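You operate a simulated robot arm through the tools that you are given. There is no shell and no other tool.

You run a simulated robot arm. Do the job below in one go: nothing can be reset, and whatever is moved stays where it is left.

## Task
Rest the green saucepan on the green mat; warm the orange one as the card says.
Fine: carry the hot green one by its handle, leave both handles turned in; set the large ring to the card's heat till the soup steams, then turn it off.

It is judged by the outcome, as a careful person would: the job done as asked, and still so three seconds after it is handed in. It fails if anything else is knocked over, pushed out of place, dropped, spilled or broken.

## Robot
A 7-joint arm with a three-finger gripper, fixed in place. Base frame: the origin is at the foot of the arm, x ahead of it, y to its left, z up; the work surface is at about z = 0.91. Readings come in m, rad, newtons and seconds.
Its first joint turns from -2.897 to 2.897 rad. Payload 2.69 kg.
The TCP is the grasp point between the finger pads, 0.03 m short of the fingertips. In the tool frame z runs along the fingers and y along their closing line. Largest opening 0.128 m; the body of the gripper starts 0.117 m behind the TCP.
Orientation is that of the tool frame in the base frame, as a unit quaternion [w, x, y, z]. With the fingers straight down and closing along the base's y, the tool's x points along the base's -x, its y along +y and its z along -z.

## Interface
- The arm moves only by the tool jog_arm. Its argument "moves" is a list of rows, each an object (a shift or turn left out is 0, a gripper value left out holds the last) with "turn": the turn, a rotation vector about the tool's x, y, z in rad, a list of three; "linear": the shift along the tool's x, y, z in m, a list of three; "jaw": the opening, from 0 (shut) to 1 (fully open). In form: [{"turn": [wx, wy, wz], "linear": [tx, ty, tz], "jaw": jaw}, ...]. A call has 1 to 20 rows; each row is the pose to reach, as a shift and turn from the pose commanded when the call began, along the tool's axes at that moment. A row lasts 0.2 s, in which the tool goes at most 0.05 m and 0.15 rad; a call with a longer step from one row to the next is refused whole, and so is a gripper value outside its range. A pose out of reach is approached as far as the arm can. The call stops where the force on the tool passes 50 N (or 10 N more than at its start, if that is more) or the arm is blocked; 0.2 s more then pass. Each finger halts on what it meets, pressing with about 36 N; the grip force reading is that of the motor and also rises with nothing between the fingers. The clock runs only during rows and for 0.2 s after the last one: add rows that repeat a pose to give the fingers time. The reply holds the time, the measured pose of the TCP, the force on the tool along the base axes, the opening and the grip force, in the units named above and with some noise, with the torque about the TCP (base axes, N m) and any sound that the robot's microphone picked up.
- Cameras (640 x 400 px; columns grow to the right, rows downward): "scene" is fixed at [0.2216, -0.6497, 1.4965]; the picture's right is [0.90, -0.44, 0.00], its down [-0.14, -0.28, -0.95] and it looks along [0.41, 0.86, -0.31] (base axes); focal length 320 px, centre (320, 200). "wrist" rides on the gripper at [0.058, 0.054, -0.131] in the tool frame; the picture's right is [-0.68, 0.74, 0.00], its down [-0.62, -0.57, -0.55] and it looks along [-0.40, -0.37, 0.84] (tool axes); focal length 234 px, centre (320, 200). There is no depth. A picture from a camera that has moved, and an enlarged one, comes with that camera's place and axes in the base frame and with its lens.
- get_image(camera): a new picture of that camera. The clock stands still meanwhile.
- slide_trunk(by): slides the trunk up (or, below 0, down) by that many m; the arm rides with it, the base frame stays. It gives what a move gives, with no picture.
- zoom(camera, box): a new picture of the part [left, top, right, bottom] of that camera's present view, enlarged. The clock stands still meanwhile.
- hand_in(): hands the job in; it is judged then, once.

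Places have to be worked out from the pictures, the camera data and where the tool is seen. Open the gripper and draw the arm clear of the work before you hand the job in, unless the task says otherwise.

The tools are called after "Request:" as a command line: name --argument value ..., lists and objects as JSON in quotes. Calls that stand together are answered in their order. jog_arm: Moves the arm, as the interface text tells. Its arguments: {"type":"object","properties":{"moves":{"type":"array"}},"required":["moves"]} The other tools are called the same way: slide_trunk (by) slides the trunk up or down; get_image (camera) takes a picture; zoom (camera, box) takes an enlarged picture of a part of a camera's view; hand_in () hands the job in.

At the start:

```text
time_s: 0.0
position: [0.5488, 0.2188, 1.2875]
tcp_rot: [0.001, 0.0, 1.0, -0.001]
ft_force: [0.3, 0.3, 0.3]
torque: [0.0, 0.0, 0.01]
finger_gap: 0.128
finger_force: 0.1
trunk travel left (down, up): [-0.15, 0.2]
```

scene: 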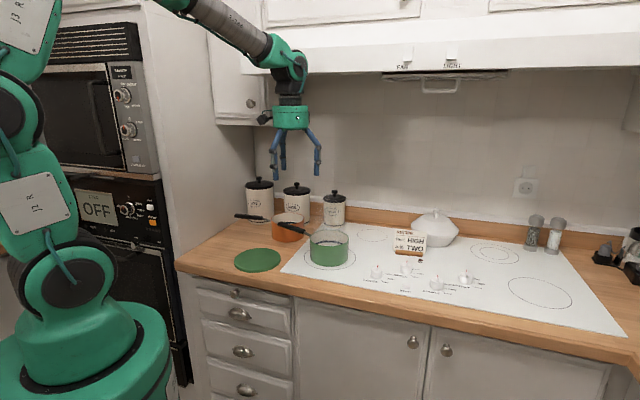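
wrist: 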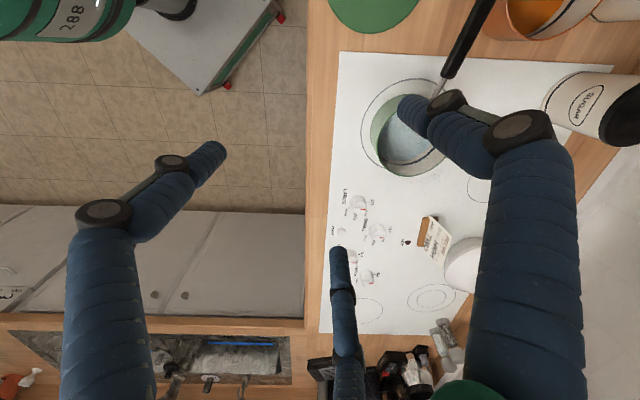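

I start by looking closely at the stove, the card and the pans.

Request:
zoom --camera "scene" --box '[340, 200, 500, 300]'

Request:
zoom --camera "scene" --box '[220, 170, 380, 290]'

Request:
zoom --camera "wrist" --box '[320, 160, 500, 300]'

Request:
zoom --camera "wrist" --box '[320, 0, 640, 200]'

```text
4.00 times, centred on (420, 250) of scene
camera zoom: at [0.2216, -0.6497, 1.4965], right [0.9, -0.44, 0.0], down [-0.14, -0.28, -0.95], along [0.41, 0.86, -0.31], focal length 1281 px, centre (-80, 0)
```

zoom: 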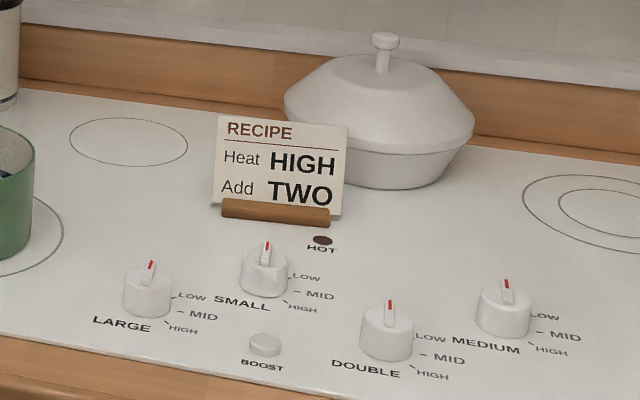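

```text
3.33 times, centred on (300, 230) of scene
camera zoom: at [0.2216, -0.6497, 1.4965], right [0.9, -0.44, 0.0], down [-0.14, -0.28, -0.95], along [0.41, 0.86, -0.31], focal length 1068 px, centre (387, 100)
```

zoom: 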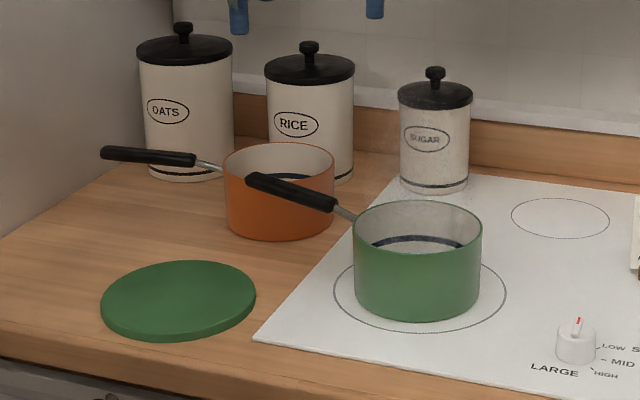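

```text
2.86 times, centred on (410, 230) of wrist
camera zoom: at [0.4904, 0.2708, 1.4182], right [0.68, 0.74, 0.0], down [0.62, -0.57, 0.55], along [0.4, -0.37, -0.84], focal length 669 px, centre (63, 114)
```

zoom: 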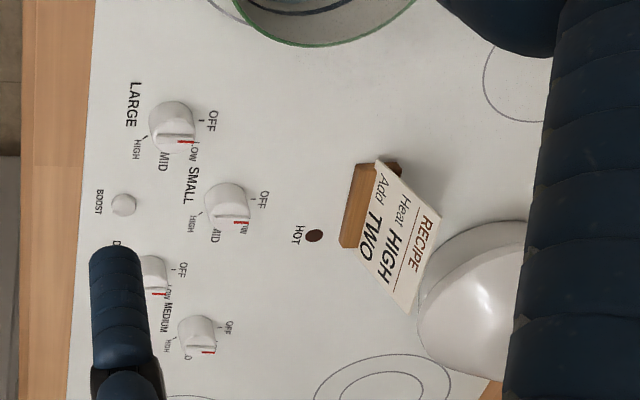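

```text
2.00 times, centred on (480, 100) of wrist
camera zoom: at [0.4904, 0.2708, 1.4182], right [0.68, 0.74, 0.0], down [0.62, -0.57, 0.55], along [0.4, -0.37, -0.84], focal length 468 px, centre (0, 400)
```

zoom: 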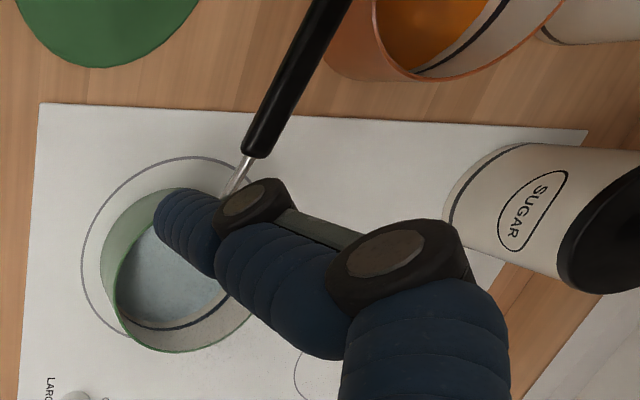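

The card says Heat HIGH; the counter runs at about 45° to the base axes, and all four knobs seem to sit at OFF. Before moving I check which ring is the large one and how the pans and handles lie.

Request:
zoom --camera "scene" --box '[450, 225, 610, 325]'

Request:
zoom --camera "scene" --box '[280, 200, 440, 300]'

Request:
zoom --camera "scene" --box '[160, 160, 320, 260]'

Request:
jog_arm --moves '[{"turn": [0, 0, 0.14], "linear": [0.01, 0.025, 0]}, {"turn": [0, 0, 0.28], "linear": [0.02, 0.05, 0]}, {"turn": [0, 0, 0.42], "linear": [0.03, 0.075, 0]}, {"turn": [0, 0, 0.56], "linear": [0.04, 0.1, 0]}, {"turn": [0, 0, 0.7], "linear": [0.05, 0.125, 0]}, {"turn": [0, 0, 0.84], "linear": [0.05, 0.15, 0]}, {"turn": [0, 0, 0.95], "linear": [0.05, 0.17, 0]}]'

Request:
get_image --camera "wrist"

Request:
get_image --camera "scene"

```text
4.00 times, centred on (530, 275) of scene
camera zoom: at [0.2216, -0.6497, 1.4965], right [0.9, -0.44, 0.0], down [-0.14, -0.28, -0.95], along [0.41, 0.86, -0.31], focal length 1281 px, centre (-520, -100)
```

zoom: 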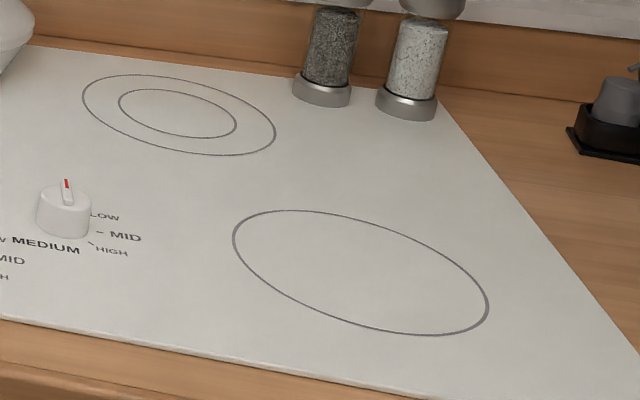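

```text
4.00 times, centred on (360, 250) of scene
camera zoom: at [0.2216, -0.6497, 1.4965], right [0.9, -0.44, 0.0], down [-0.14, -0.28, -0.95], along [0.41, 0.86, -0.31], focal length 1281 px, centre (160, 0)
```

zoom: 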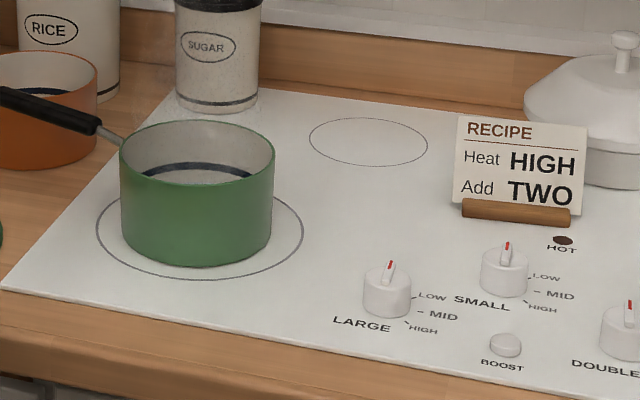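

```text
4.00 times, centred on (240, 210) of scene
camera zoom: at [0.2216, -0.6497, 1.4965], right [0.9, -0.44, 0.0], down [-0.14, -0.28, -0.95], along [0.41, 0.86, -0.31], focal length 1281 px, centre (640, 160)
```

zoom: 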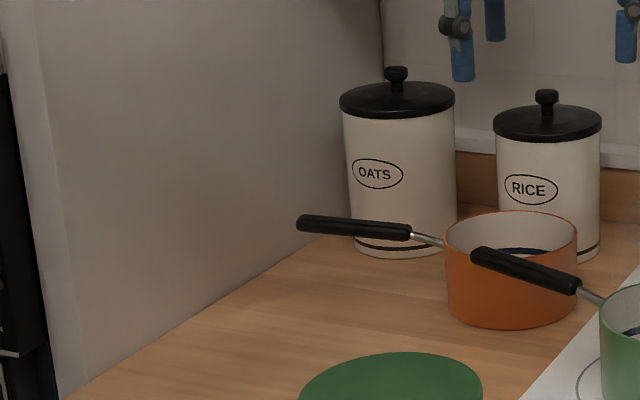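

```text
time_s: 1.6
position: [0.5, 0.388, 1.2872]
tcp_rot: [0.001, 0.458, 0.889, -0.001]
ft_force: [0.9, -0.9, -0.7]
torque: [0.02, 0.02, -0.05]
finger_gap: 0.128
finger_force: 0.1
trunk travel left (down, up): [-0.15, 0.2]
```

```text
taken
camera wrist: at [0.509, 0.4662, 1.4176], right [0.99, -0.12, 0.0], down [-0.1, -0.83, 0.55], along [-0.07, -0.54, -0.84], focal length 234 px, centre (320, 200)
```

wrist: 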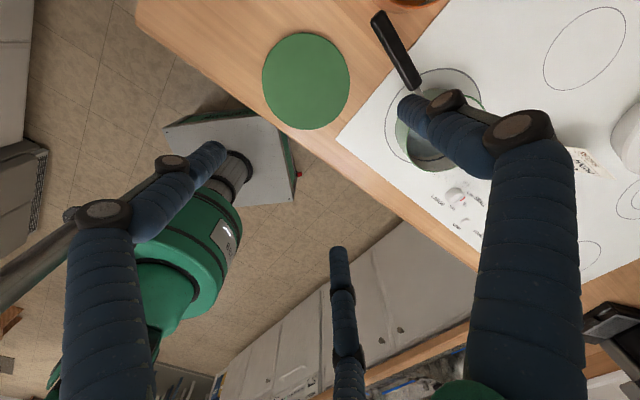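

```text
taken
```

scene: 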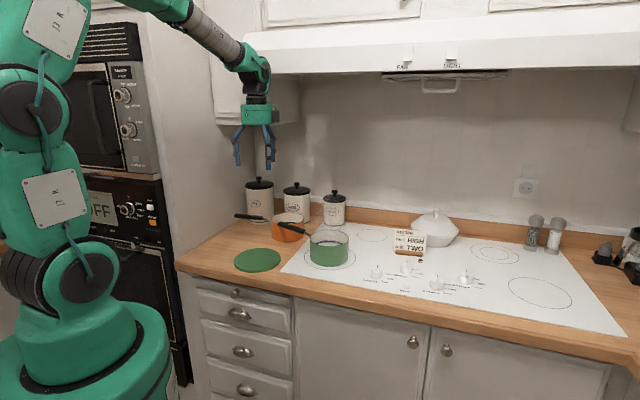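

I look closer at the gripper itself and at the pans, since the wrist view shows what looks like three digits.

Request:
zoom --camera "scene" --box '[210, 80, 310, 180]'

Request:
zoom --camera "wrist" --box '[340, 0, 540, 180]'

```text
4.00 times, centred on (260, 130) of scene
camera zoom: at [0.2216, -0.6497, 1.4965], right [0.9, -0.44, 0.0], down [-0.14, -0.28, -0.95], along [0.41, 0.86, -0.31], focal length 1281 px, centre (560, 480)
```

zoom: 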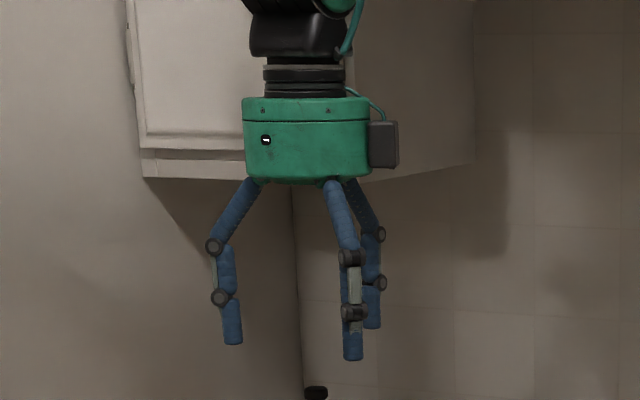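

```text
2.22 times, centred on (440, 90) of wrist
camera zoom: at [0.509, 0.4662, 1.4176], right [0.99, -0.12, 0.0], down [-0.1, -0.83, 0.55], along [-0.07, -0.54, -0.84], focal length 520 px, centre (53, 444)
```

zoom: 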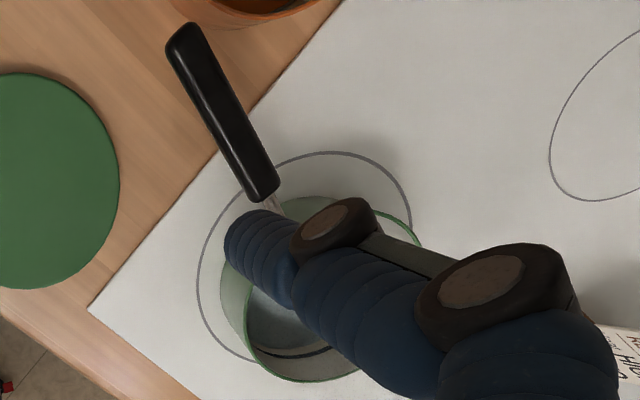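

The hand shows a single digit on tool +y and two spread digits on −y. I close and reopen it in free air to see how the digits really move.

Request:
jog_arm --moves '[{"jaw": 0}, {"jaw": 0}, {"jaw": 0}, {"jaw": 0}]'

Request:
get_image --camera "wrist"

Request:
zoom --camera "scene" --box '[210, 80, 310, 180]'

```text
time_s: 2.6
position: [0.4972, 0.3876, 1.2854]
tcp_rot: [0.0, 0.457, 0.889, -0.001]
ft_force: [0.0, 0.8, 0.1]
torque: [0.01, -0.05, -0.02]
finger_gap: 0.0021
finger_force: 32.3
trunk travel left (down, up): [-0.15, 0.2]
```

```text
taken
camera wrist: at [0.5087, 0.466, 1.4178], right [0.99, -0.12, 0.0], down [-0.1, -0.83, 0.55], along [-0.07, -0.54, -0.84], focal length 234 px, centre (320, 200)
```

wrist: 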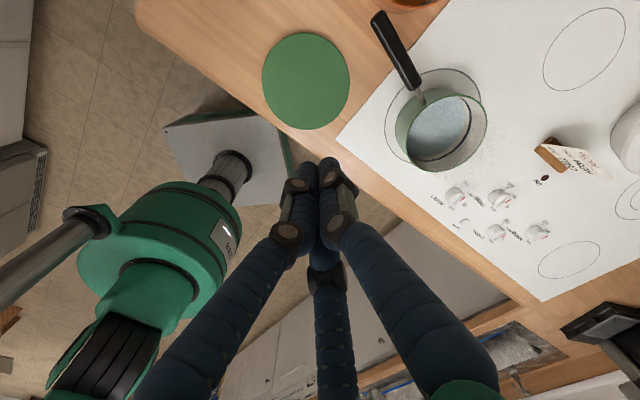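

```text
4.00 times, centred on (260, 130) of scene
camera zoom: at [0.2216, -0.6497, 1.4965], right [0.9, -0.44, 0.0], down [-0.14, -0.28, -0.95], along [0.41, 0.86, -0.31], focal length 1281 px, centre (560, 480)
```

zoom: 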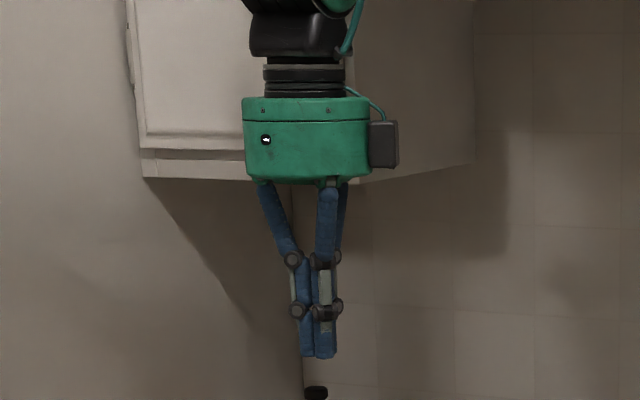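

The hand closes like a three-jaw chuck, centred near the TCP. With it closed the wrist view is clear, so I enlarge the pans, handles and knobs for measurement.

Request:
zoom --camera "wrist" --box '[340, 0, 500, 180]'

Request:
zoom --camera "wrist" --box '[420, 130, 580, 260]'

Request:
zoom --camera "wrist" --box '[240, 0, 400, 140]'

```text
2.22 times, centred on (420, 90) of wrist
camera zoom: at [0.5087, 0.466, 1.4178], right [0.99, -0.12, 0.0], down [-0.1, -0.83, 0.55], along [-0.07, -0.54, -0.84], focal length 520 px, centre (98, 444)
```

zoom: 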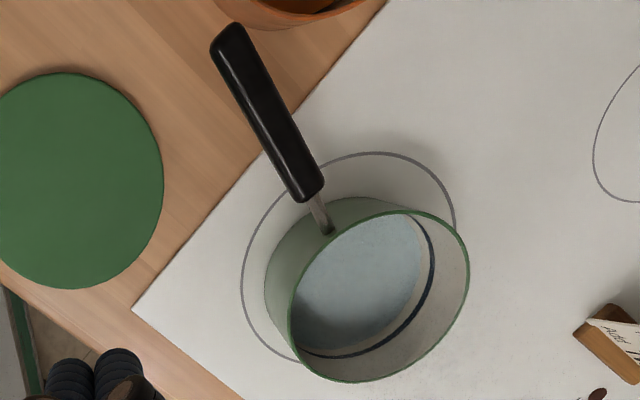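

```text
3.08 times, centred on (500, 195) of wrist
camera zoom: at [0.5087, 0.466, 1.4178], right [0.99, -0.12, 0.0], down [-0.1, -0.83, 0.55], along [-0.07, -0.54, -0.84], focal length 720 px, centre (-234, 215)
```

zoom: 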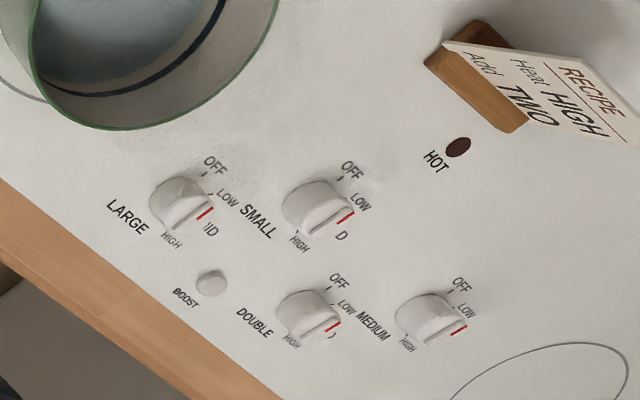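

```text
2.86 times, centred on (320, 70) of wrist
camera zoom: at [0.5087, 0.466, 1.4178], right [0.99, -0.12, 0.0], down [-0.1, -0.83, 0.55], along [-0.07, -0.54, -0.84], focal length 669 px, centre (320, 571)
```

zoom: 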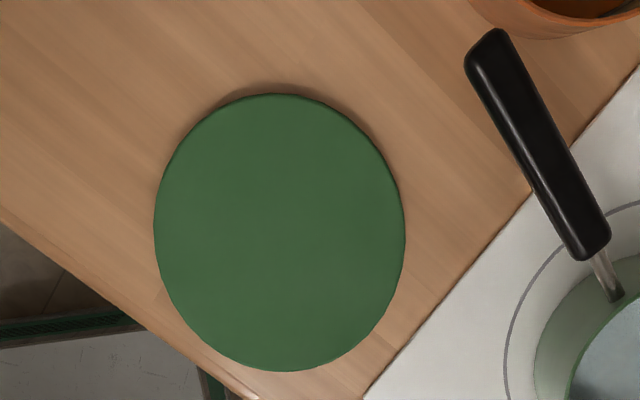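

The green handle lies level at about z≈1.00, running from roughly (0.654,0.392) to (0.591,0.495); the pan centre is about (0.718,0.309) and the mat centre about (0.471,0.412). I move above the handle with the hand open and check the alignment.

Request:
jog_arm --moves '[{"turn": [0, 0, 0.006], "linear": [-0.007, 0.0225, 0.026], "jaw": 1}, {"turn": [0, 0, 0.012], "linear": [-0.014, 0.045, 0.052]}, {"turn": [0, 0, 0.018], "linear": [-0.021, 0.0675, 0.078]}, {"turn": [0, 0, 0.024], "linear": [-0.028, 0.09, 0.104]}, {"turn": [0, 0, 0.03], "linear": [-0.035, 0.1125, 0.13]}, {"turn": [0, 0, 0.038], "linear": [-0.043, 0.135, 0.157]}, {"turn": [0, 0, 0.038], "linear": [-0.043, 0.135, 0.157]}]'

Request:
get_image --camera "wrist"

Request:
zoom --camera "scene" --box '[220, 130, 380, 290]'

```text
time_s: 4.2
position: [0.6346, 0.4322, 1.1282]
tcp_rot: [0.0, 0.474, 0.88, -0.001]
ft_force: [0.0, 0.2, -1.6]
torque: [-0.07, 0.07, -0.03]
finger_gap: 0.1278
finger_force: 0.2
trunk travel left (down, up): [-0.15, 0.2]
```

```text
taken
camera wrist: at [0.6472, 0.5105, 1.2591], right [0.99, -0.16, 0.0], down [-0.13, -0.82, 0.55], along [-0.09, -0.54, -0.83], focal length 234 px, centre (320, 200)
```

wrist: 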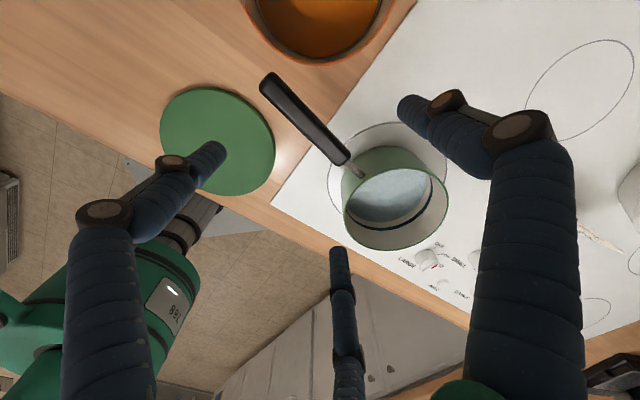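

```text
2.50 times, centred on (300, 210) of scene
camera zoom: at [0.2216, -0.6497, 1.4965], right [0.9, -0.44, 0.0], down [-0.14, -0.28, -0.95], along [0.41, 0.86, -0.31], focal length 801 px, centre (370, 175)
```

zoom: 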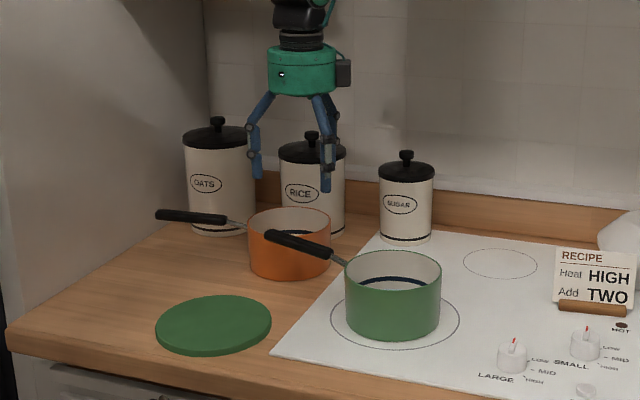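

The handle line passes under the TCP with the right yaw (about 123.5°). I descend to z≈1.003 around the handle, open.

Request:
jog_arm --moves '[{"linear": [0, 0, 0.035], "jaw": 1}, {"linear": [0, 0, 0.07]}, {"linear": [0, 0, 0.1]}, {"linear": [0, 0, 0.125]}, {"linear": [0, 0, 0.125]}]'

Request:
get_image --camera "wrist"

Request:
zoom --camera "scene" --box '[240, 190, 360, 280]'

```text
time_s: 5.4
position: [0.6342, 0.433, 1.0056]
tcp_rot: [-0.001, 0.474, 0.881, 0.001]
ft_force: [-0.2, 0.2, -0.3]
torque: [-0.04, 0.02, 0.0]
finger_gap: 0.1281
finger_force: 0.1
trunk travel left (down, up): [-0.15, 0.2]
```

```text
taken
camera wrist: at [0.647, 0.5093, 1.1364], right [0.99, -0.16, 0.0], down [-0.13, -0.83, 0.55], along [-0.09, -0.54, -0.84], focal length 234 px, centre (320, 200)
```

wrist: 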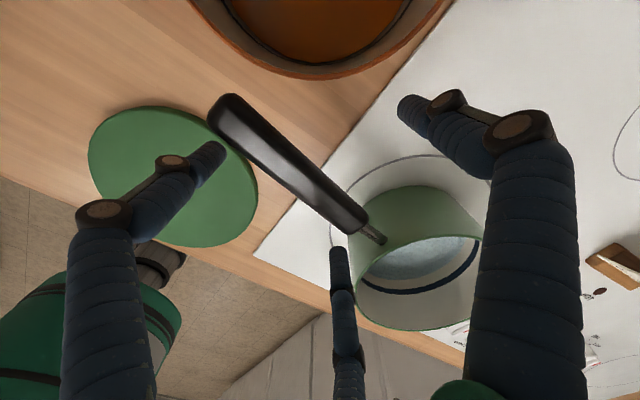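

```text
4.44 times, centred on (300, 235) of scene
camera zoom: at [0.2216, -0.6497, 1.4965], right [0.9, -0.44, 0.0], down [-0.14, -0.28, -0.95], along [0.41, 0.86, -0.31], focal length 1423 px, centre (409, 44)
```

zoom: 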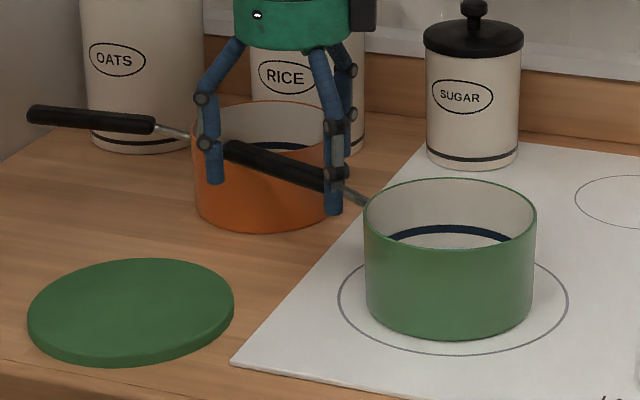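

The handle axis runs through the TCP and its black grip begins about 0.038 m towards the pan. I shift 8 mm outward so every digit lands on black grip, and close part way to see which digit nears the handle first.

Request:
jog_arm --moves '[{"linear": [0.008, 0, 0], "jaw": 0.6}, {"linear": [0.008, 0, 0], "jaw": 0.4}, {"linear": [0.008, 0, 0], "jaw": 0.4}]'

Request:
get_image --camera "wrist"

Request:
zoom --camera "scene" --box '[240, 190, 360, 280]'

```text
time_s: 6.2
position: [0.6287, 0.438, 1.0053]
tcp_rot: [0.0, 0.475, 0.88, -0.001]
ft_force: [0.9, -0.7, -0.1]
torque: [0.01, -0.03, -0.03]
finger_gap: 0.0516
finger_force: 0.6
trunk travel left (down, up): [-0.15, 0.2]
```

```text
taken
camera wrist: at [0.6422, 0.5155, 1.1369], right [0.99, -0.16, 0.0], down [-0.13, -0.83, 0.55], along [-0.09, -0.54, -0.84], focal length 234 px, centre (320, 200)
```

wrist: 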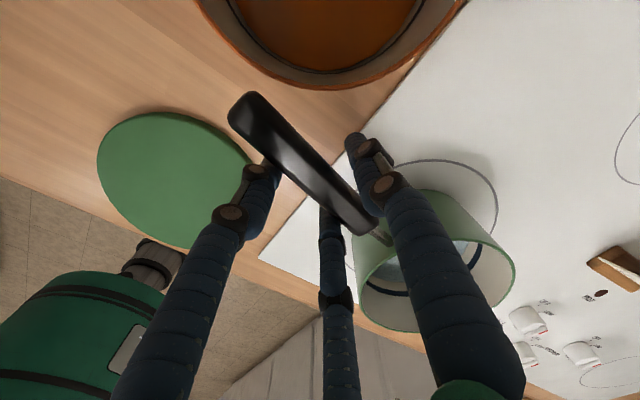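

```text
4.44 times, centred on (300, 235) of scene
camera zoom: at [0.2216, -0.6497, 1.4965], right [0.9, -0.44, 0.0], down [-0.14, -0.28, -0.95], along [0.41, 0.86, -0.31], focal length 1423 px, centre (409, 44)
```

zoom: 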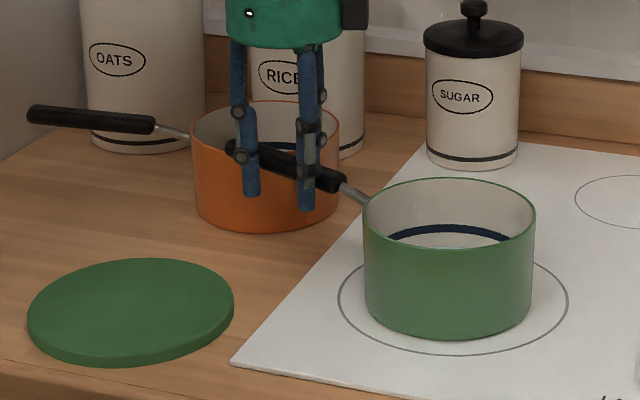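

No contact yet at a 0.052 m gap, and the digits straddle the handle evenly. I keep closing gently and watch the forces.

Request:
jog_arm --moves '[{"jaw": 0.3}, {"jaw": 0.25}, {"jaw": 0.2}]'

Request:
get_image --camera "wrist"

```text
time_s: 7.0
position: [0.6309, 0.4387, 1.0062]
tcp_rot: [0.0, 0.474, 0.881, 0.0]
ft_force: [0.1, 0.5, 0.1]
torque: [0.07, -0.12, 0.06]
finger_gap: 0.0353
finger_force: 36.1
trunk travel left (down, up): [-0.15, 0.2]
```

```text
taken
camera wrist: at [0.6424, 0.5156, 1.1369], right [0.99, -0.16, 0.0], down [-0.13, -0.83, 0.55], along [-0.09, -0.54, -0.84], focal length 234 px, centre (320, 200)
```

wrist: 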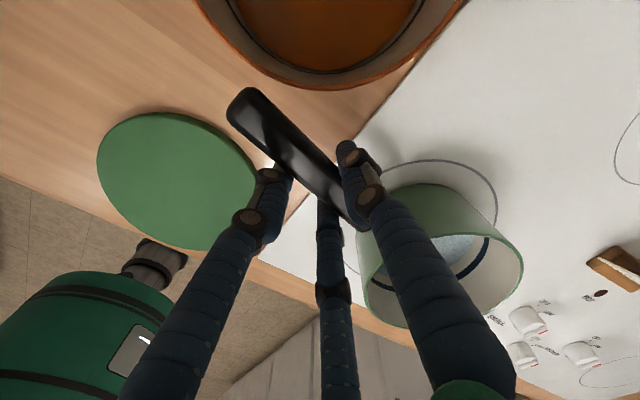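

All digits hold (36 N, gap 0.035 m). I give the full closing command and lift just a few millimetres to feel the weight and see whether the pan sags.

Request:
jog_arm --moves '[{"jaw": 0}, {"jaw": 0}, {"linear": [0, 0, -0.004], "jaw": 0}, {"linear": [0, 0, -0.008], "jaw": 0}, {"linear": [0, 0, -0.012], "jaw": 0}, {"linear": [0, 0, -0.012], "jaw": 0}]'

Request:
zoom --camera "scene" --box '[240, 190, 360, 280]'

Request:
get_image --camera "wrist"

```text
time_s: 8.4
position: [0.6288, 0.4382, 1.0172]
tcp_rot: [-0.001, 0.473, 0.881, -0.001]
ft_force: [0.4, -0.4, -5.1]
torque: [0.63, 0.46, 0.01]
finger_gap: 0.0354
finger_force: 36.0
trunk travel left (down, up): [-0.15, 0.2]
```

```text
4.44 times, centred on (300, 235) of scene
camera zoom: at [0.2216, -0.6497, 1.4965], right [0.9, -0.44, 0.0], down [-0.14, -0.28, -0.95], along [0.41, 0.86, -0.31], focal length 1423 px, centre (409, 44)
```

zoom: 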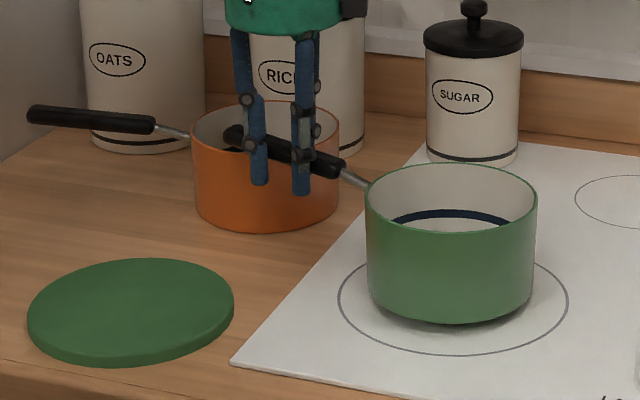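

```text
taken
camera wrist: at [0.6416, 0.5158, 1.1482], right [0.99, -0.16, 0.0], down [-0.13, -0.83, 0.55], along [-0.09, -0.54, -0.84], focal length 234 px, centre (320, 200)
```

wrist: 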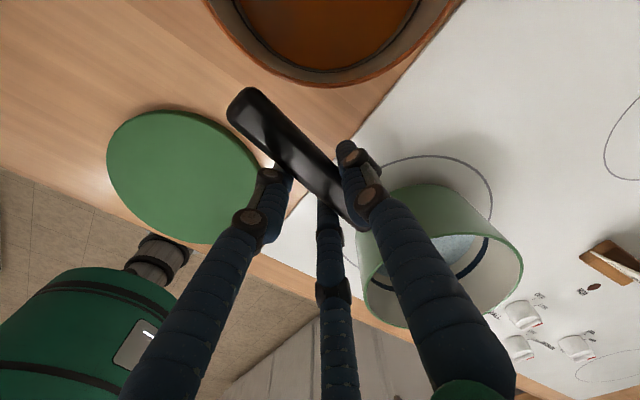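

The pan is up clear and hangs level: about 5 N with 0.78 Nm at the grip and no sag. I raise it further and carry it slowly towards the mat, turning the handle slightly more inward.

Request:
jog_arm --moves '[{"linear": [0, 0, -0.006], "jaw": 0}, {"linear": [0, 0, -0.016]}, {"linear": [0, 0, -0.028]}, {"linear": [0, 0, -0.04]}, {"linear": [0, 0, -0.05]}, {"linear": [0, 0, -0.057]}, {"linear": [0, 0, -0.06]}, {"linear": [0, 0, -0.06]}]'

Request:
get_image --camera "scene"

```text
time_s: 10.2
position: [0.6281, 0.4389, 1.0765]
tcp_rot: [0.0, 0.474, 0.881, 0.0]
ft_force: [-0.4, 0.2, -4.9]
torque: [0.62, 0.45, 0.02]
finger_gap: 0.0354
finger_force: 35.9
trunk travel left (down, up): [-0.15, 0.2]
```

```text
taken
```

scene: 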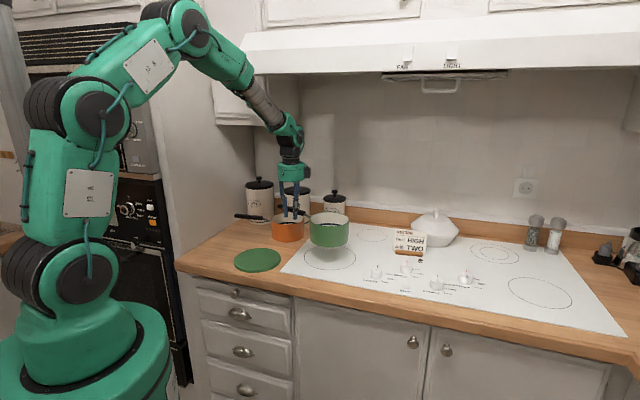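

The pan is well above the stove and level. I carry it to over the mat with a smooth speed profile.

Request:
jog_arm --moves '[{"turn": [0, 0, 0.0062], "linear": [0.0032, -0.0013, 0], "jaw": 0}, {"turn": [0, 0, 0.0246], "linear": [0.0126, -0.0053, 0]}, {"turn": [0, 0, 0.0513], "linear": [0.0263, -0.0111, 0]}, {"turn": [0, 0, 0.0841], "linear": [0.0431, -0.0182, 0]}, {"turn": [0, 0, 0.121], "linear": [0.062, -0.0262, 0]}, {"turn": [0, 0, 0.16], "linear": [0.0819, -0.0346, 0]}, {"turn": [0, 0, 0.201], "linear": [0.1029, -0.0435, 0]}, {"turn": [0, 0, 0.242], "linear": [0.1239, -0.0523, 0]}, {"turn": [0, 0, 0.281], "linear": [0.1439, -0.0608, 0]}, {"turn": [0, 0, 0.318], "linear": [0.1628, -0.0687, 0]}, {"turn": [0, 0, 0.3506], "linear": [0.1796, -0.0758, 0]}, {"turn": [0, 0, 0.377], "linear": [0.1932, -0.0816, 0]}, {"turn": [0, 0, 0.398], "linear": [0.2037, -0.086, 0]}, {"turn": [0, 0, 0.41], "linear": [0.21, -0.0887, 0]}, {"turn": [0, 0, 0.41], "linear": [0.21, -0.0887, 0]}]'

Request:
get_image --camera "wrist"

Request:
zoom --camera "scene" --box '[200, 160, 360, 290]'

```text
time_s: 13.4
position: [0.4388, 0.5658, 1.0773]
tcp_rot: [0.0, 0.644, 0.765, 0.0]
ft_force: [-0.4, 0.1, -5.7]
torque: [0.74, 0.18, -0.03]
finger_gap: 0.0353
finger_force: 36.0
trunk travel left (down, up): [-0.15, 0.2]
```

```text
taken
camera wrist: at [0.4819, 0.6319, 1.2074], right [0.84, -0.54, 0.0], down [-0.45, -0.7, 0.55], along [-0.3, -0.46, -0.84], focal length 234 px, centre (320, 200)
```

wrist: 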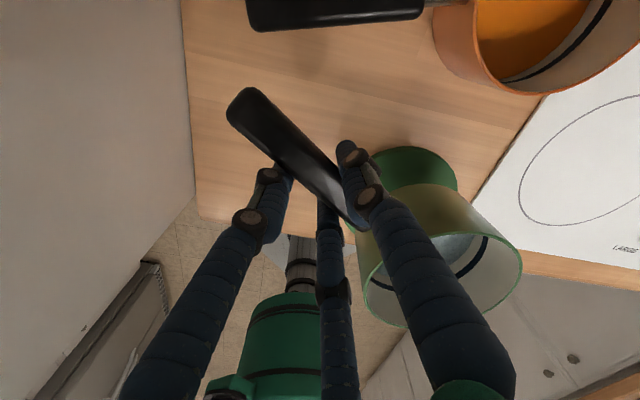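

```text
3.08 times, centred on (280, 225) of scene
camera zoom: at [0.2216, -0.6497, 1.4965], right [0.9, -0.44, 0.0], down [-0.14, -0.28, -0.95], along [0.41, 0.86, -0.31], focal length 985 px, centre (443, 123)
```

zoom: 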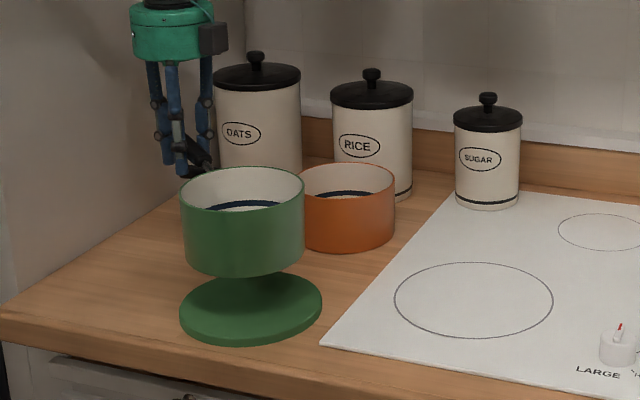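

In both views the pan now sits over the mat centre (pan ≈(0.470,0.410), mat ≈(0.468,0.407)). I lower it most of the way, then feel for contact.

Request:
jog_arm --moves '[{"linear": [0, 0, 0.006], "jaw": 0}, {"linear": [0, 0, 0.016]}, {"linear": [0, 0, 0.028]}, {"linear": [0, 0, 0.039]}, {"linear": [0, 0, 0.047]}, {"linear": [0, 0, 0.052]}, {"linear": [0, 0, 0.054]}, {"linear": [0, 0, 0.054]}]'

Request:
zoom --camera "scene" --box '[200, 160, 360, 290]'

```text
time_s: 15.2
position: [0.44, 0.5655, 1.0246]
tcp_rot: [0.0, 0.644, 0.765, 0.0]
ft_force: [0.1, -0.7, -6.2]
torque: [0.75, 0.16, 0.01]
finger_gap: 0.035
finger_force: 35.9
trunk travel left (down, up): [-0.15, 0.2]
```

```text
3.08 times, centred on (280, 225) of scene
camera zoom: at [0.2216, -0.6497, 1.4965], right [0.9, -0.44, 0.0], down [-0.14, -0.28, -0.95], along [0.41, 0.86, -0.31], focal length 985 px, centre (443, 123)
```

zoom: 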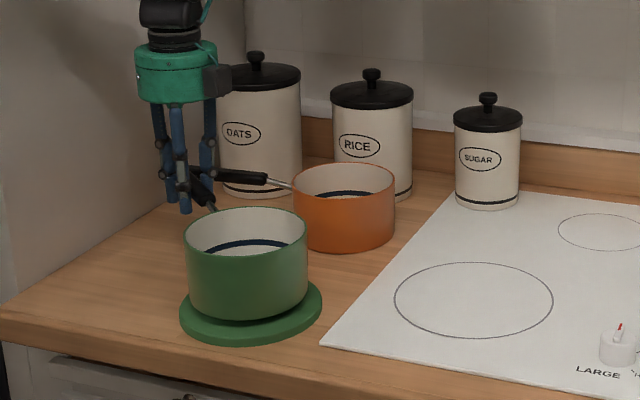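

Just about a centimetre to go and well centred. I lower in small steps with a 3 mm correction, watching for the weight to come off.

Request:
jog_arm --moves '[{"linear": [-0.001, 0.0012, 0.002], "jaw": 0}, {"linear": [-0.0018, 0.0025, 0.004]}, {"linear": [-0.0018, 0.0025, 0.006]}, {"linear": [-0.0018, 0.0025, 0.006]}]'

```text
time_s: 16.2
position: [0.4411, 0.564, 1.0171]
tcp_rot: [0.0, 0.644, 0.765, 0.0]
ft_force: [-1.4, 0.6, -5.4]
torque: [0.73, 0.18, -0.01]
finger_gap: 0.035
finger_force: 37.0
trunk travel left (down, up): [-0.15, 0.2]
```

The weight is still fully on the gripper at z≈1.017, so I keep stepping down 1–2 mm at a time.

Request:
jog_arm --moves '[{"linear": [0, 0, 0.001], "jaw": 0}, {"linear": [0, 0, 0.002]}, {"linear": [0, 0, 0.003]}, {"linear": [0, 0, 0.003]}]'

Request:
zoom --camera "scene" --box '[230, 220, 290, 280]'

```text
time_s: 17.2
position: [0.4413, 0.5647, 1.0142]
tcp_rot: [0.0, 0.643, 0.766, 0.0]
ft_force: [0.3, -0.4, -5.6]
torque: [0.74, 0.14, 0.01]
finger_gap: 0.0354
finger_force: 35.6
trunk travel left (down, up): [-0.15, 0.2]
```

```text
6.67 times, centred on (260, 250) of scene
camera zoom: at [0.2216, -0.6497, 1.4965], right [0.9, -0.44, 0.0], down [-0.14, -0.28, -0.95], along [0.41, 0.86, -0.31], focal length 2135 px, centre (720, -133)
```

zoom: 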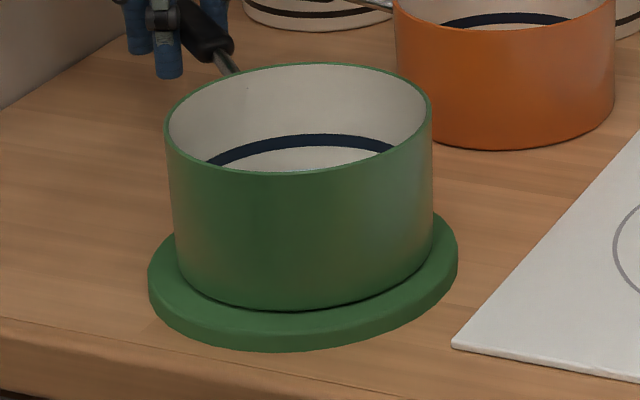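

The pan is nicely centred on the mat and almost touching. I continue down in 1 mm steps.

Request:
jog_arm --moves '[{"linear": [0, 0, 0.001], "jaw": 0}, {"linear": [0, 0, 0.002]}, {"linear": [0, 0, 0.002]}]'

```text
time_s: 18.0
position: [0.441, 0.5639, 1.0128]
tcp_rot: [0.0, 0.643, 0.766, 0.001]
ft_force: [-1.1, 2.6, 5.6]
torque: [-1.32, -0.42, 0.05]
finger_gap: 0.035
finger_force: 36.1
trunk travel left (down, up): [-0.15, 0.2]
```

Contact: the load reversed to +5.6 N. I back off a fraction of a millimetre and then open gently.

Request:
jog_arm --moves '[{"linear": [0, 0, -0.0007], "jaw": 0}, {"linear": [0, 0, -0.0007], "jaw": 0}]'

```text
time_s: 18.6
position: [0.4406, 0.5636, 1.013]
tcp_rot: [0.0, 0.643, 0.766, -0.001]
ft_force: [-0.7, 1.9, 2.9]
torque: [-0.67, -0.28, 0.03]
finger_gap: 0.0353
finger_force: 36.3
trunk travel left (down, up): [-0.15, 0.2]
```

The residual load is about 3 N up, so the pan rests on the mat; a touch more relief, then I open the digits.

Request:
jog_arm --moves '[{"linear": [0, 0, -0.0007], "jaw": 0}, {"linear": [0, 0, -0.0007], "jaw": 0.35}, {"linear": [0, 0, -0.0007], "jaw": 0.5}, {"linear": [0, 0, -0.0007], "jaw": 0.7}, {"linear": [0, 0, -0.0007], "jaw": 0.7}]'

Request:
zoom --camera "scene" --box '[200, 160, 360, 290]'

Request:
get_image --camera "wrist"

```text
time_s: 19.8
position: [0.4425, 0.5645, 1.0142]
tcp_rot: [0.0, 0.643, 0.766, 0.0]
ft_force: [0.0, 0.1, 0.1]
torque: [-0.02, 0.03, 0.0]
finger_gap: 0.0898
finger_force: 0.0
trunk travel left (down, up): [-0.15, 0.2]
```

```text
3.08 times, centred on (280, 225) of scene
camera zoom: at [0.2216, -0.6497, 1.4965], right [0.9, -0.44, 0.0], down [-0.14, -0.28, -0.95], along [0.41, 0.86, -0.31], focal length 985 px, centre (443, 123)
```

zoom: 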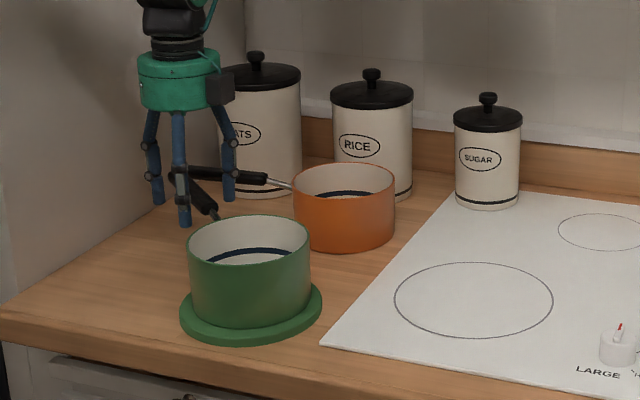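

```text
taken
camera wrist: at [0.485, 0.6291, 1.1445], right [0.84, -0.54, 0.0], down [-0.45, -0.7, 0.55], along [-0.3, -0.46, -0.84], focal length 234 px, centre (320, 200)
```

wrist: 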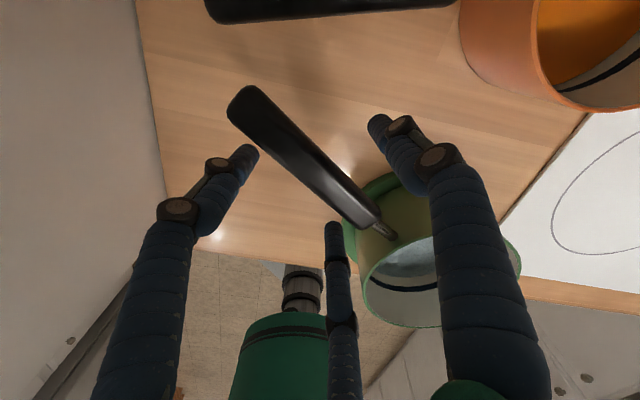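

Released cleanly; the pan stands on the mat with its handle turned in. I raise straight up and look at the orange pan and handle.

Request:
jog_arm --moves '[{"linear": [0, 0, -0.03], "jaw": 0.7}, {"linear": [0, 0, -0.07]}, {"linear": [0, 0, -0.115]}, {"linear": [0, 0, -0.16]}, {"linear": [0, 0, -0.2]}, {"linear": [0, 0, -0.2], "jaw": 0.6}]'

Request:
get_image --camera "wrist"

Request:
get_image --camera "scene"

```text
time_s: 21.2
position: [0.443, 0.562, 1.2148]
tcp_rot: [0.0, 0.644, 0.765, -0.001]
ft_force: [-0.3, 0.1, 0.8]
torque: [0.05, -0.04, 0.01]
finger_gap: 0.0769
finger_force: 0.0
trunk travel left (down, up): [-0.15, 0.2]
```

```text
taken
camera wrist: at [0.4861, 0.6277, 1.346], right [0.84, -0.54, 0.0], down [-0.45, -0.7, 0.55], along [-0.3, -0.46, -0.84], focal length 234 px, centre (320, 200)
```

wrist: 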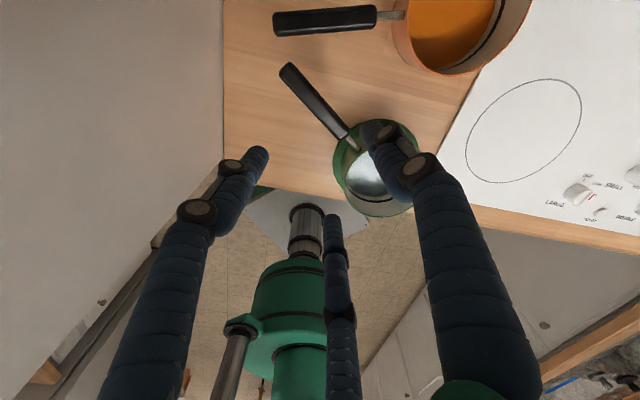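

```text
taken
```

scene: 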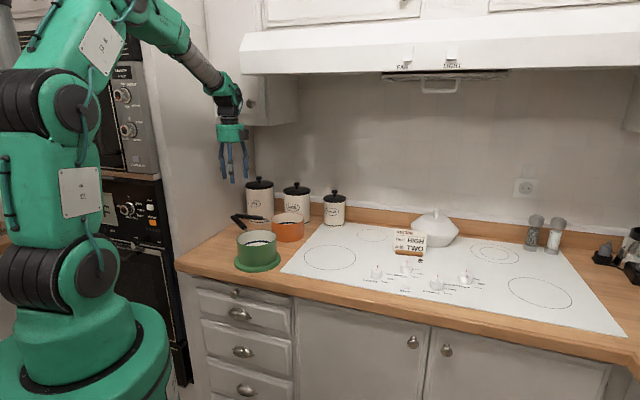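

The orange handle runs from about (0.559,0.619) to (0.457,0.675), yaw ≈151°, and a wall cabinet hangs above it (bottom ≈1.39, front at about 0.80 m out). I'll use a small tilt so the wrist stays in front of the cabinet; first I yaw the hand in place.

Request:
jog_arm --moves '[{"turn": [0, 0, -0.128], "jaw": 0.6}, {"turn": [0, 0, -0.256]}, {"turn": [0, 0, -0.384]}, {"turn": [0, 0, -0.512]}, {"turn": [0, 0, -0.64]}, {"turn": [0, 0, -0.768]}, {"turn": [0, 0, -0.895]}, {"turn": [0, 0, -0.895]}]'

Request:
get_image --camera "wrist"

Request:
get_image --camera "scene"

```text
time_s: 23.0
position: [0.4421, 0.5642, 1.2145]
tcp_rot: [0.001, 0.248, 0.969, 0.0]
ft_force: [-0.7, 0.2, 0.4]
torque: [0.02, 0.0, 0.0]
finger_gap: 0.077
finger_force: 0.1
trunk travel left (down, up): [-0.15, 0.2]
```

```text
taken
camera wrist: at [0.4169, 0.6382, 1.3446], right [0.95, 0.32, 0.0], down [0.27, -0.79, 0.55], along [0.18, -0.52, -0.84], focal length 234 px, centre (320, 200)
```

wrist: 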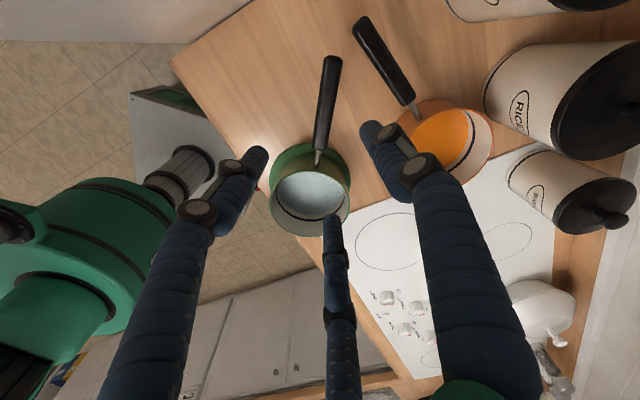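

```text
taken
```

scene: 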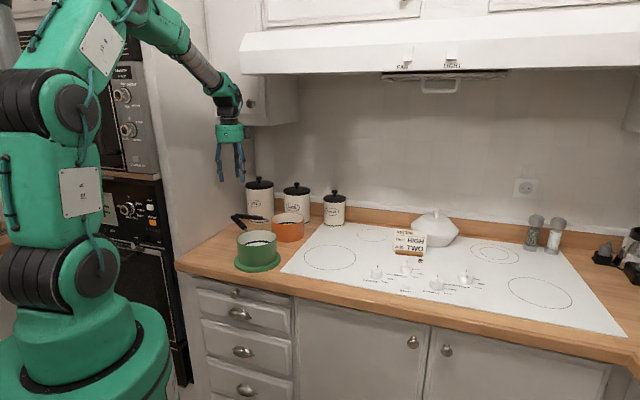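

Now both handles are in view; I enlarge the orange handle to fix its line precisely.

Request:
zoom --camera "wrist" --box '[330, 0, 510, 120]'

Request:
zoom --camera "scene" --box '[190, 150, 350, 290]'

```text
3.33 times, centred on (420, 60) of wrist
camera zoom: at [0.4169, 0.6382, 1.3446], right [0.95, 0.32, 0.0], down [0.27, -0.79, 0.55], along [0.18, -0.52, -0.84], focal length 781 px, centre (-13, 667)
```

zoom: 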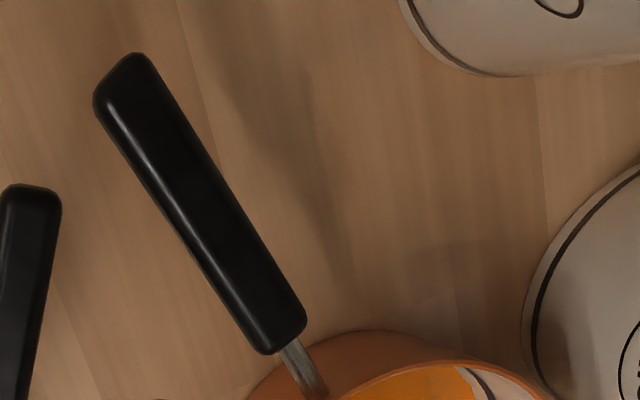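

```text
2.86 times, centred on (270, 220) of scene
camera zoom: at [0.2216, -0.6497, 1.4965], right [0.9, -0.44, 0.0], down [-0.14, -0.28, -0.95], along [0.41, 0.86, -0.31], focal length 915 px, centre (463, 143)
```

zoom: 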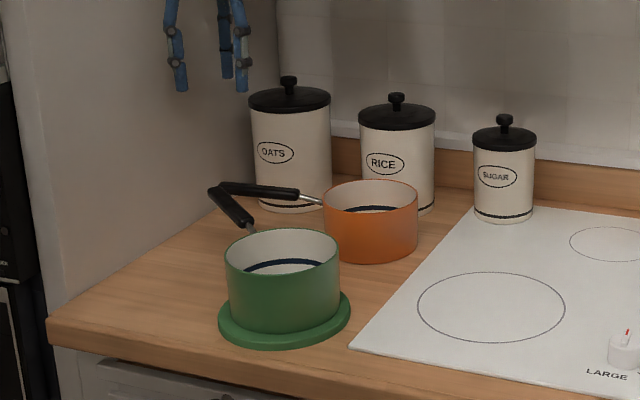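

The orange handle line is confirmed (yaw ≈151°, matching the tool). I tilt the hand 15° so that the wrist stays in front of the cabinet, and move to a pre-grasp point 0.1 m behind the grip spot.

Request:
jog_arm --moves '[{"turn": [-0.06, 0, 0], "linear": [-0.01, 0.015, 0.02], "jaw": 0.6}, {"turn": [-0.12, 0, 0], "linear": [-0.02, 0.031, 0.048]}, {"turn": [-0.18, 0, 0], "linear": [-0.03, 0.048, 0.078]}, {"turn": [-0.23, 0, 0], "linear": [-0.04, 0.063, 0.105]}, {"turn": [-0.262, 0, 0], "linear": [-0.0465, 0.0733, 0.121]}, {"turn": [-0.262, 0, 0], "linear": [-0.0465, 0.0733, 0.121]}]'

Request:
get_image --camera "wrist"

Request:
get_image --camera "scene"

```text
time_s: 24.4
position: [0.5155, 0.6078, 1.0925]
tcp_rot: [0.033, 0.247, 0.96, 0.125]
ft_force: [0.0, -0.1, 0.5]
torque: [-0.02, 0.04, 0.0]
finger_gap: 0.0768
finger_force: 0.1
trunk travel left (down, up): [-0.15, 0.2]
```

```text
taken
camera wrist: at [0.4744, 0.649, 1.233], right [0.94, 0.3, 0.19], down [0.21, -0.9, 0.38], along [0.29, -0.32, -0.9], focal length 234 px, centre (320, 200)
```

wrist: 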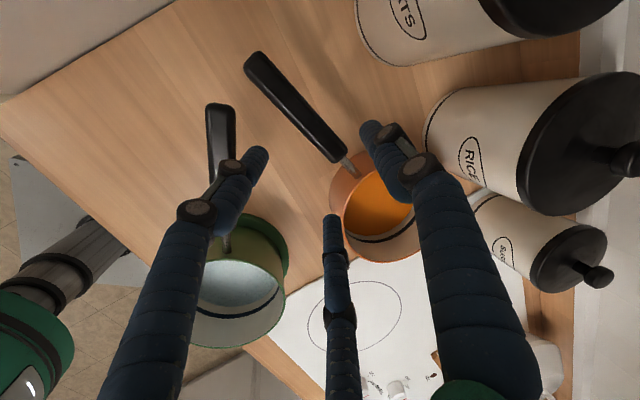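

```text
taken
```

scene: 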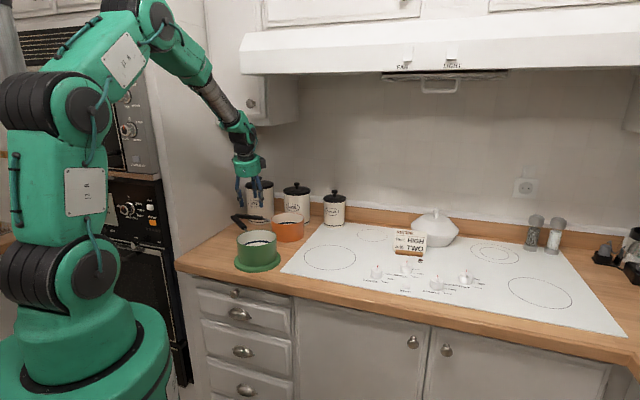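

The wrist view confirms the handle's grip spot lies straight along the finger axis, 0.099 m ahead, with the green handle clear to the side. I advance part way and check clearance.

Request:
jog_arm --moves '[{"linear": [0.0005, 0, 0.02], "jaw": 0.6}, {"linear": [0.001, 0, 0.04]}, {"linear": [0.0015, -0.0005, 0.06]}, {"linear": [0.0015, -0.0005, 0.06]}]'

Request:
get_image --camera "wrist"

Request:
zoom --camera "scene" --box '[200, 150, 320, 250]'

```text
time_s: 25.4
position: [0.5236, 0.6206, 1.0334]
tcp_rot: [0.033, 0.246, 0.96, 0.127]
ft_force: [0.3, 0.0, -0.2]
torque: [-0.03, 0.0, -0.01]
finger_gap: 0.0769
finger_force: 0.0
trunk travel left (down, up): [-0.15, 0.2]
```

```text
taken
camera wrist: at [0.4809, 0.6628, 1.1741], right [0.94, 0.3, 0.19], down [0.21, -0.9, 0.38], along [0.29, -0.32, -0.9], focal length 234 px, centre (320, 200)
```

wrist: 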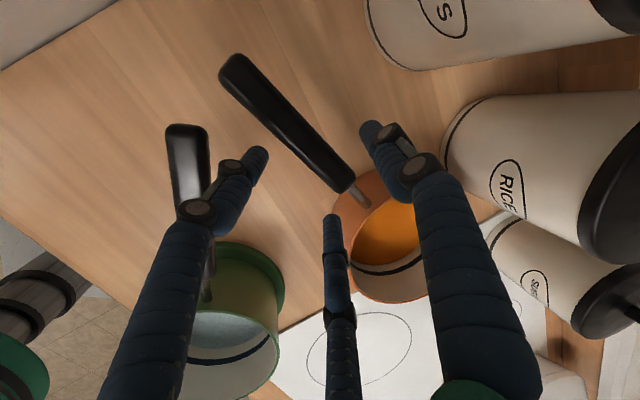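

```text
4.00 times, centred on (260, 200) of scene
camera zoom: at [0.2216, -0.6497, 1.4965], right [0.9, -0.44, 0.0], down [-0.14, -0.28, -0.95], along [0.41, 0.86, -0.31], focal length 1281 px, centre (560, 200)
```

zoom: 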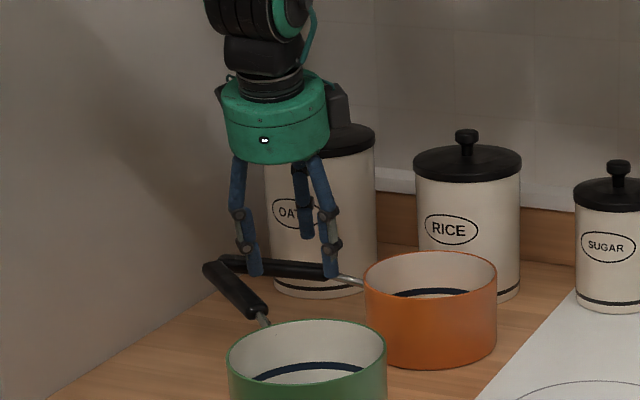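

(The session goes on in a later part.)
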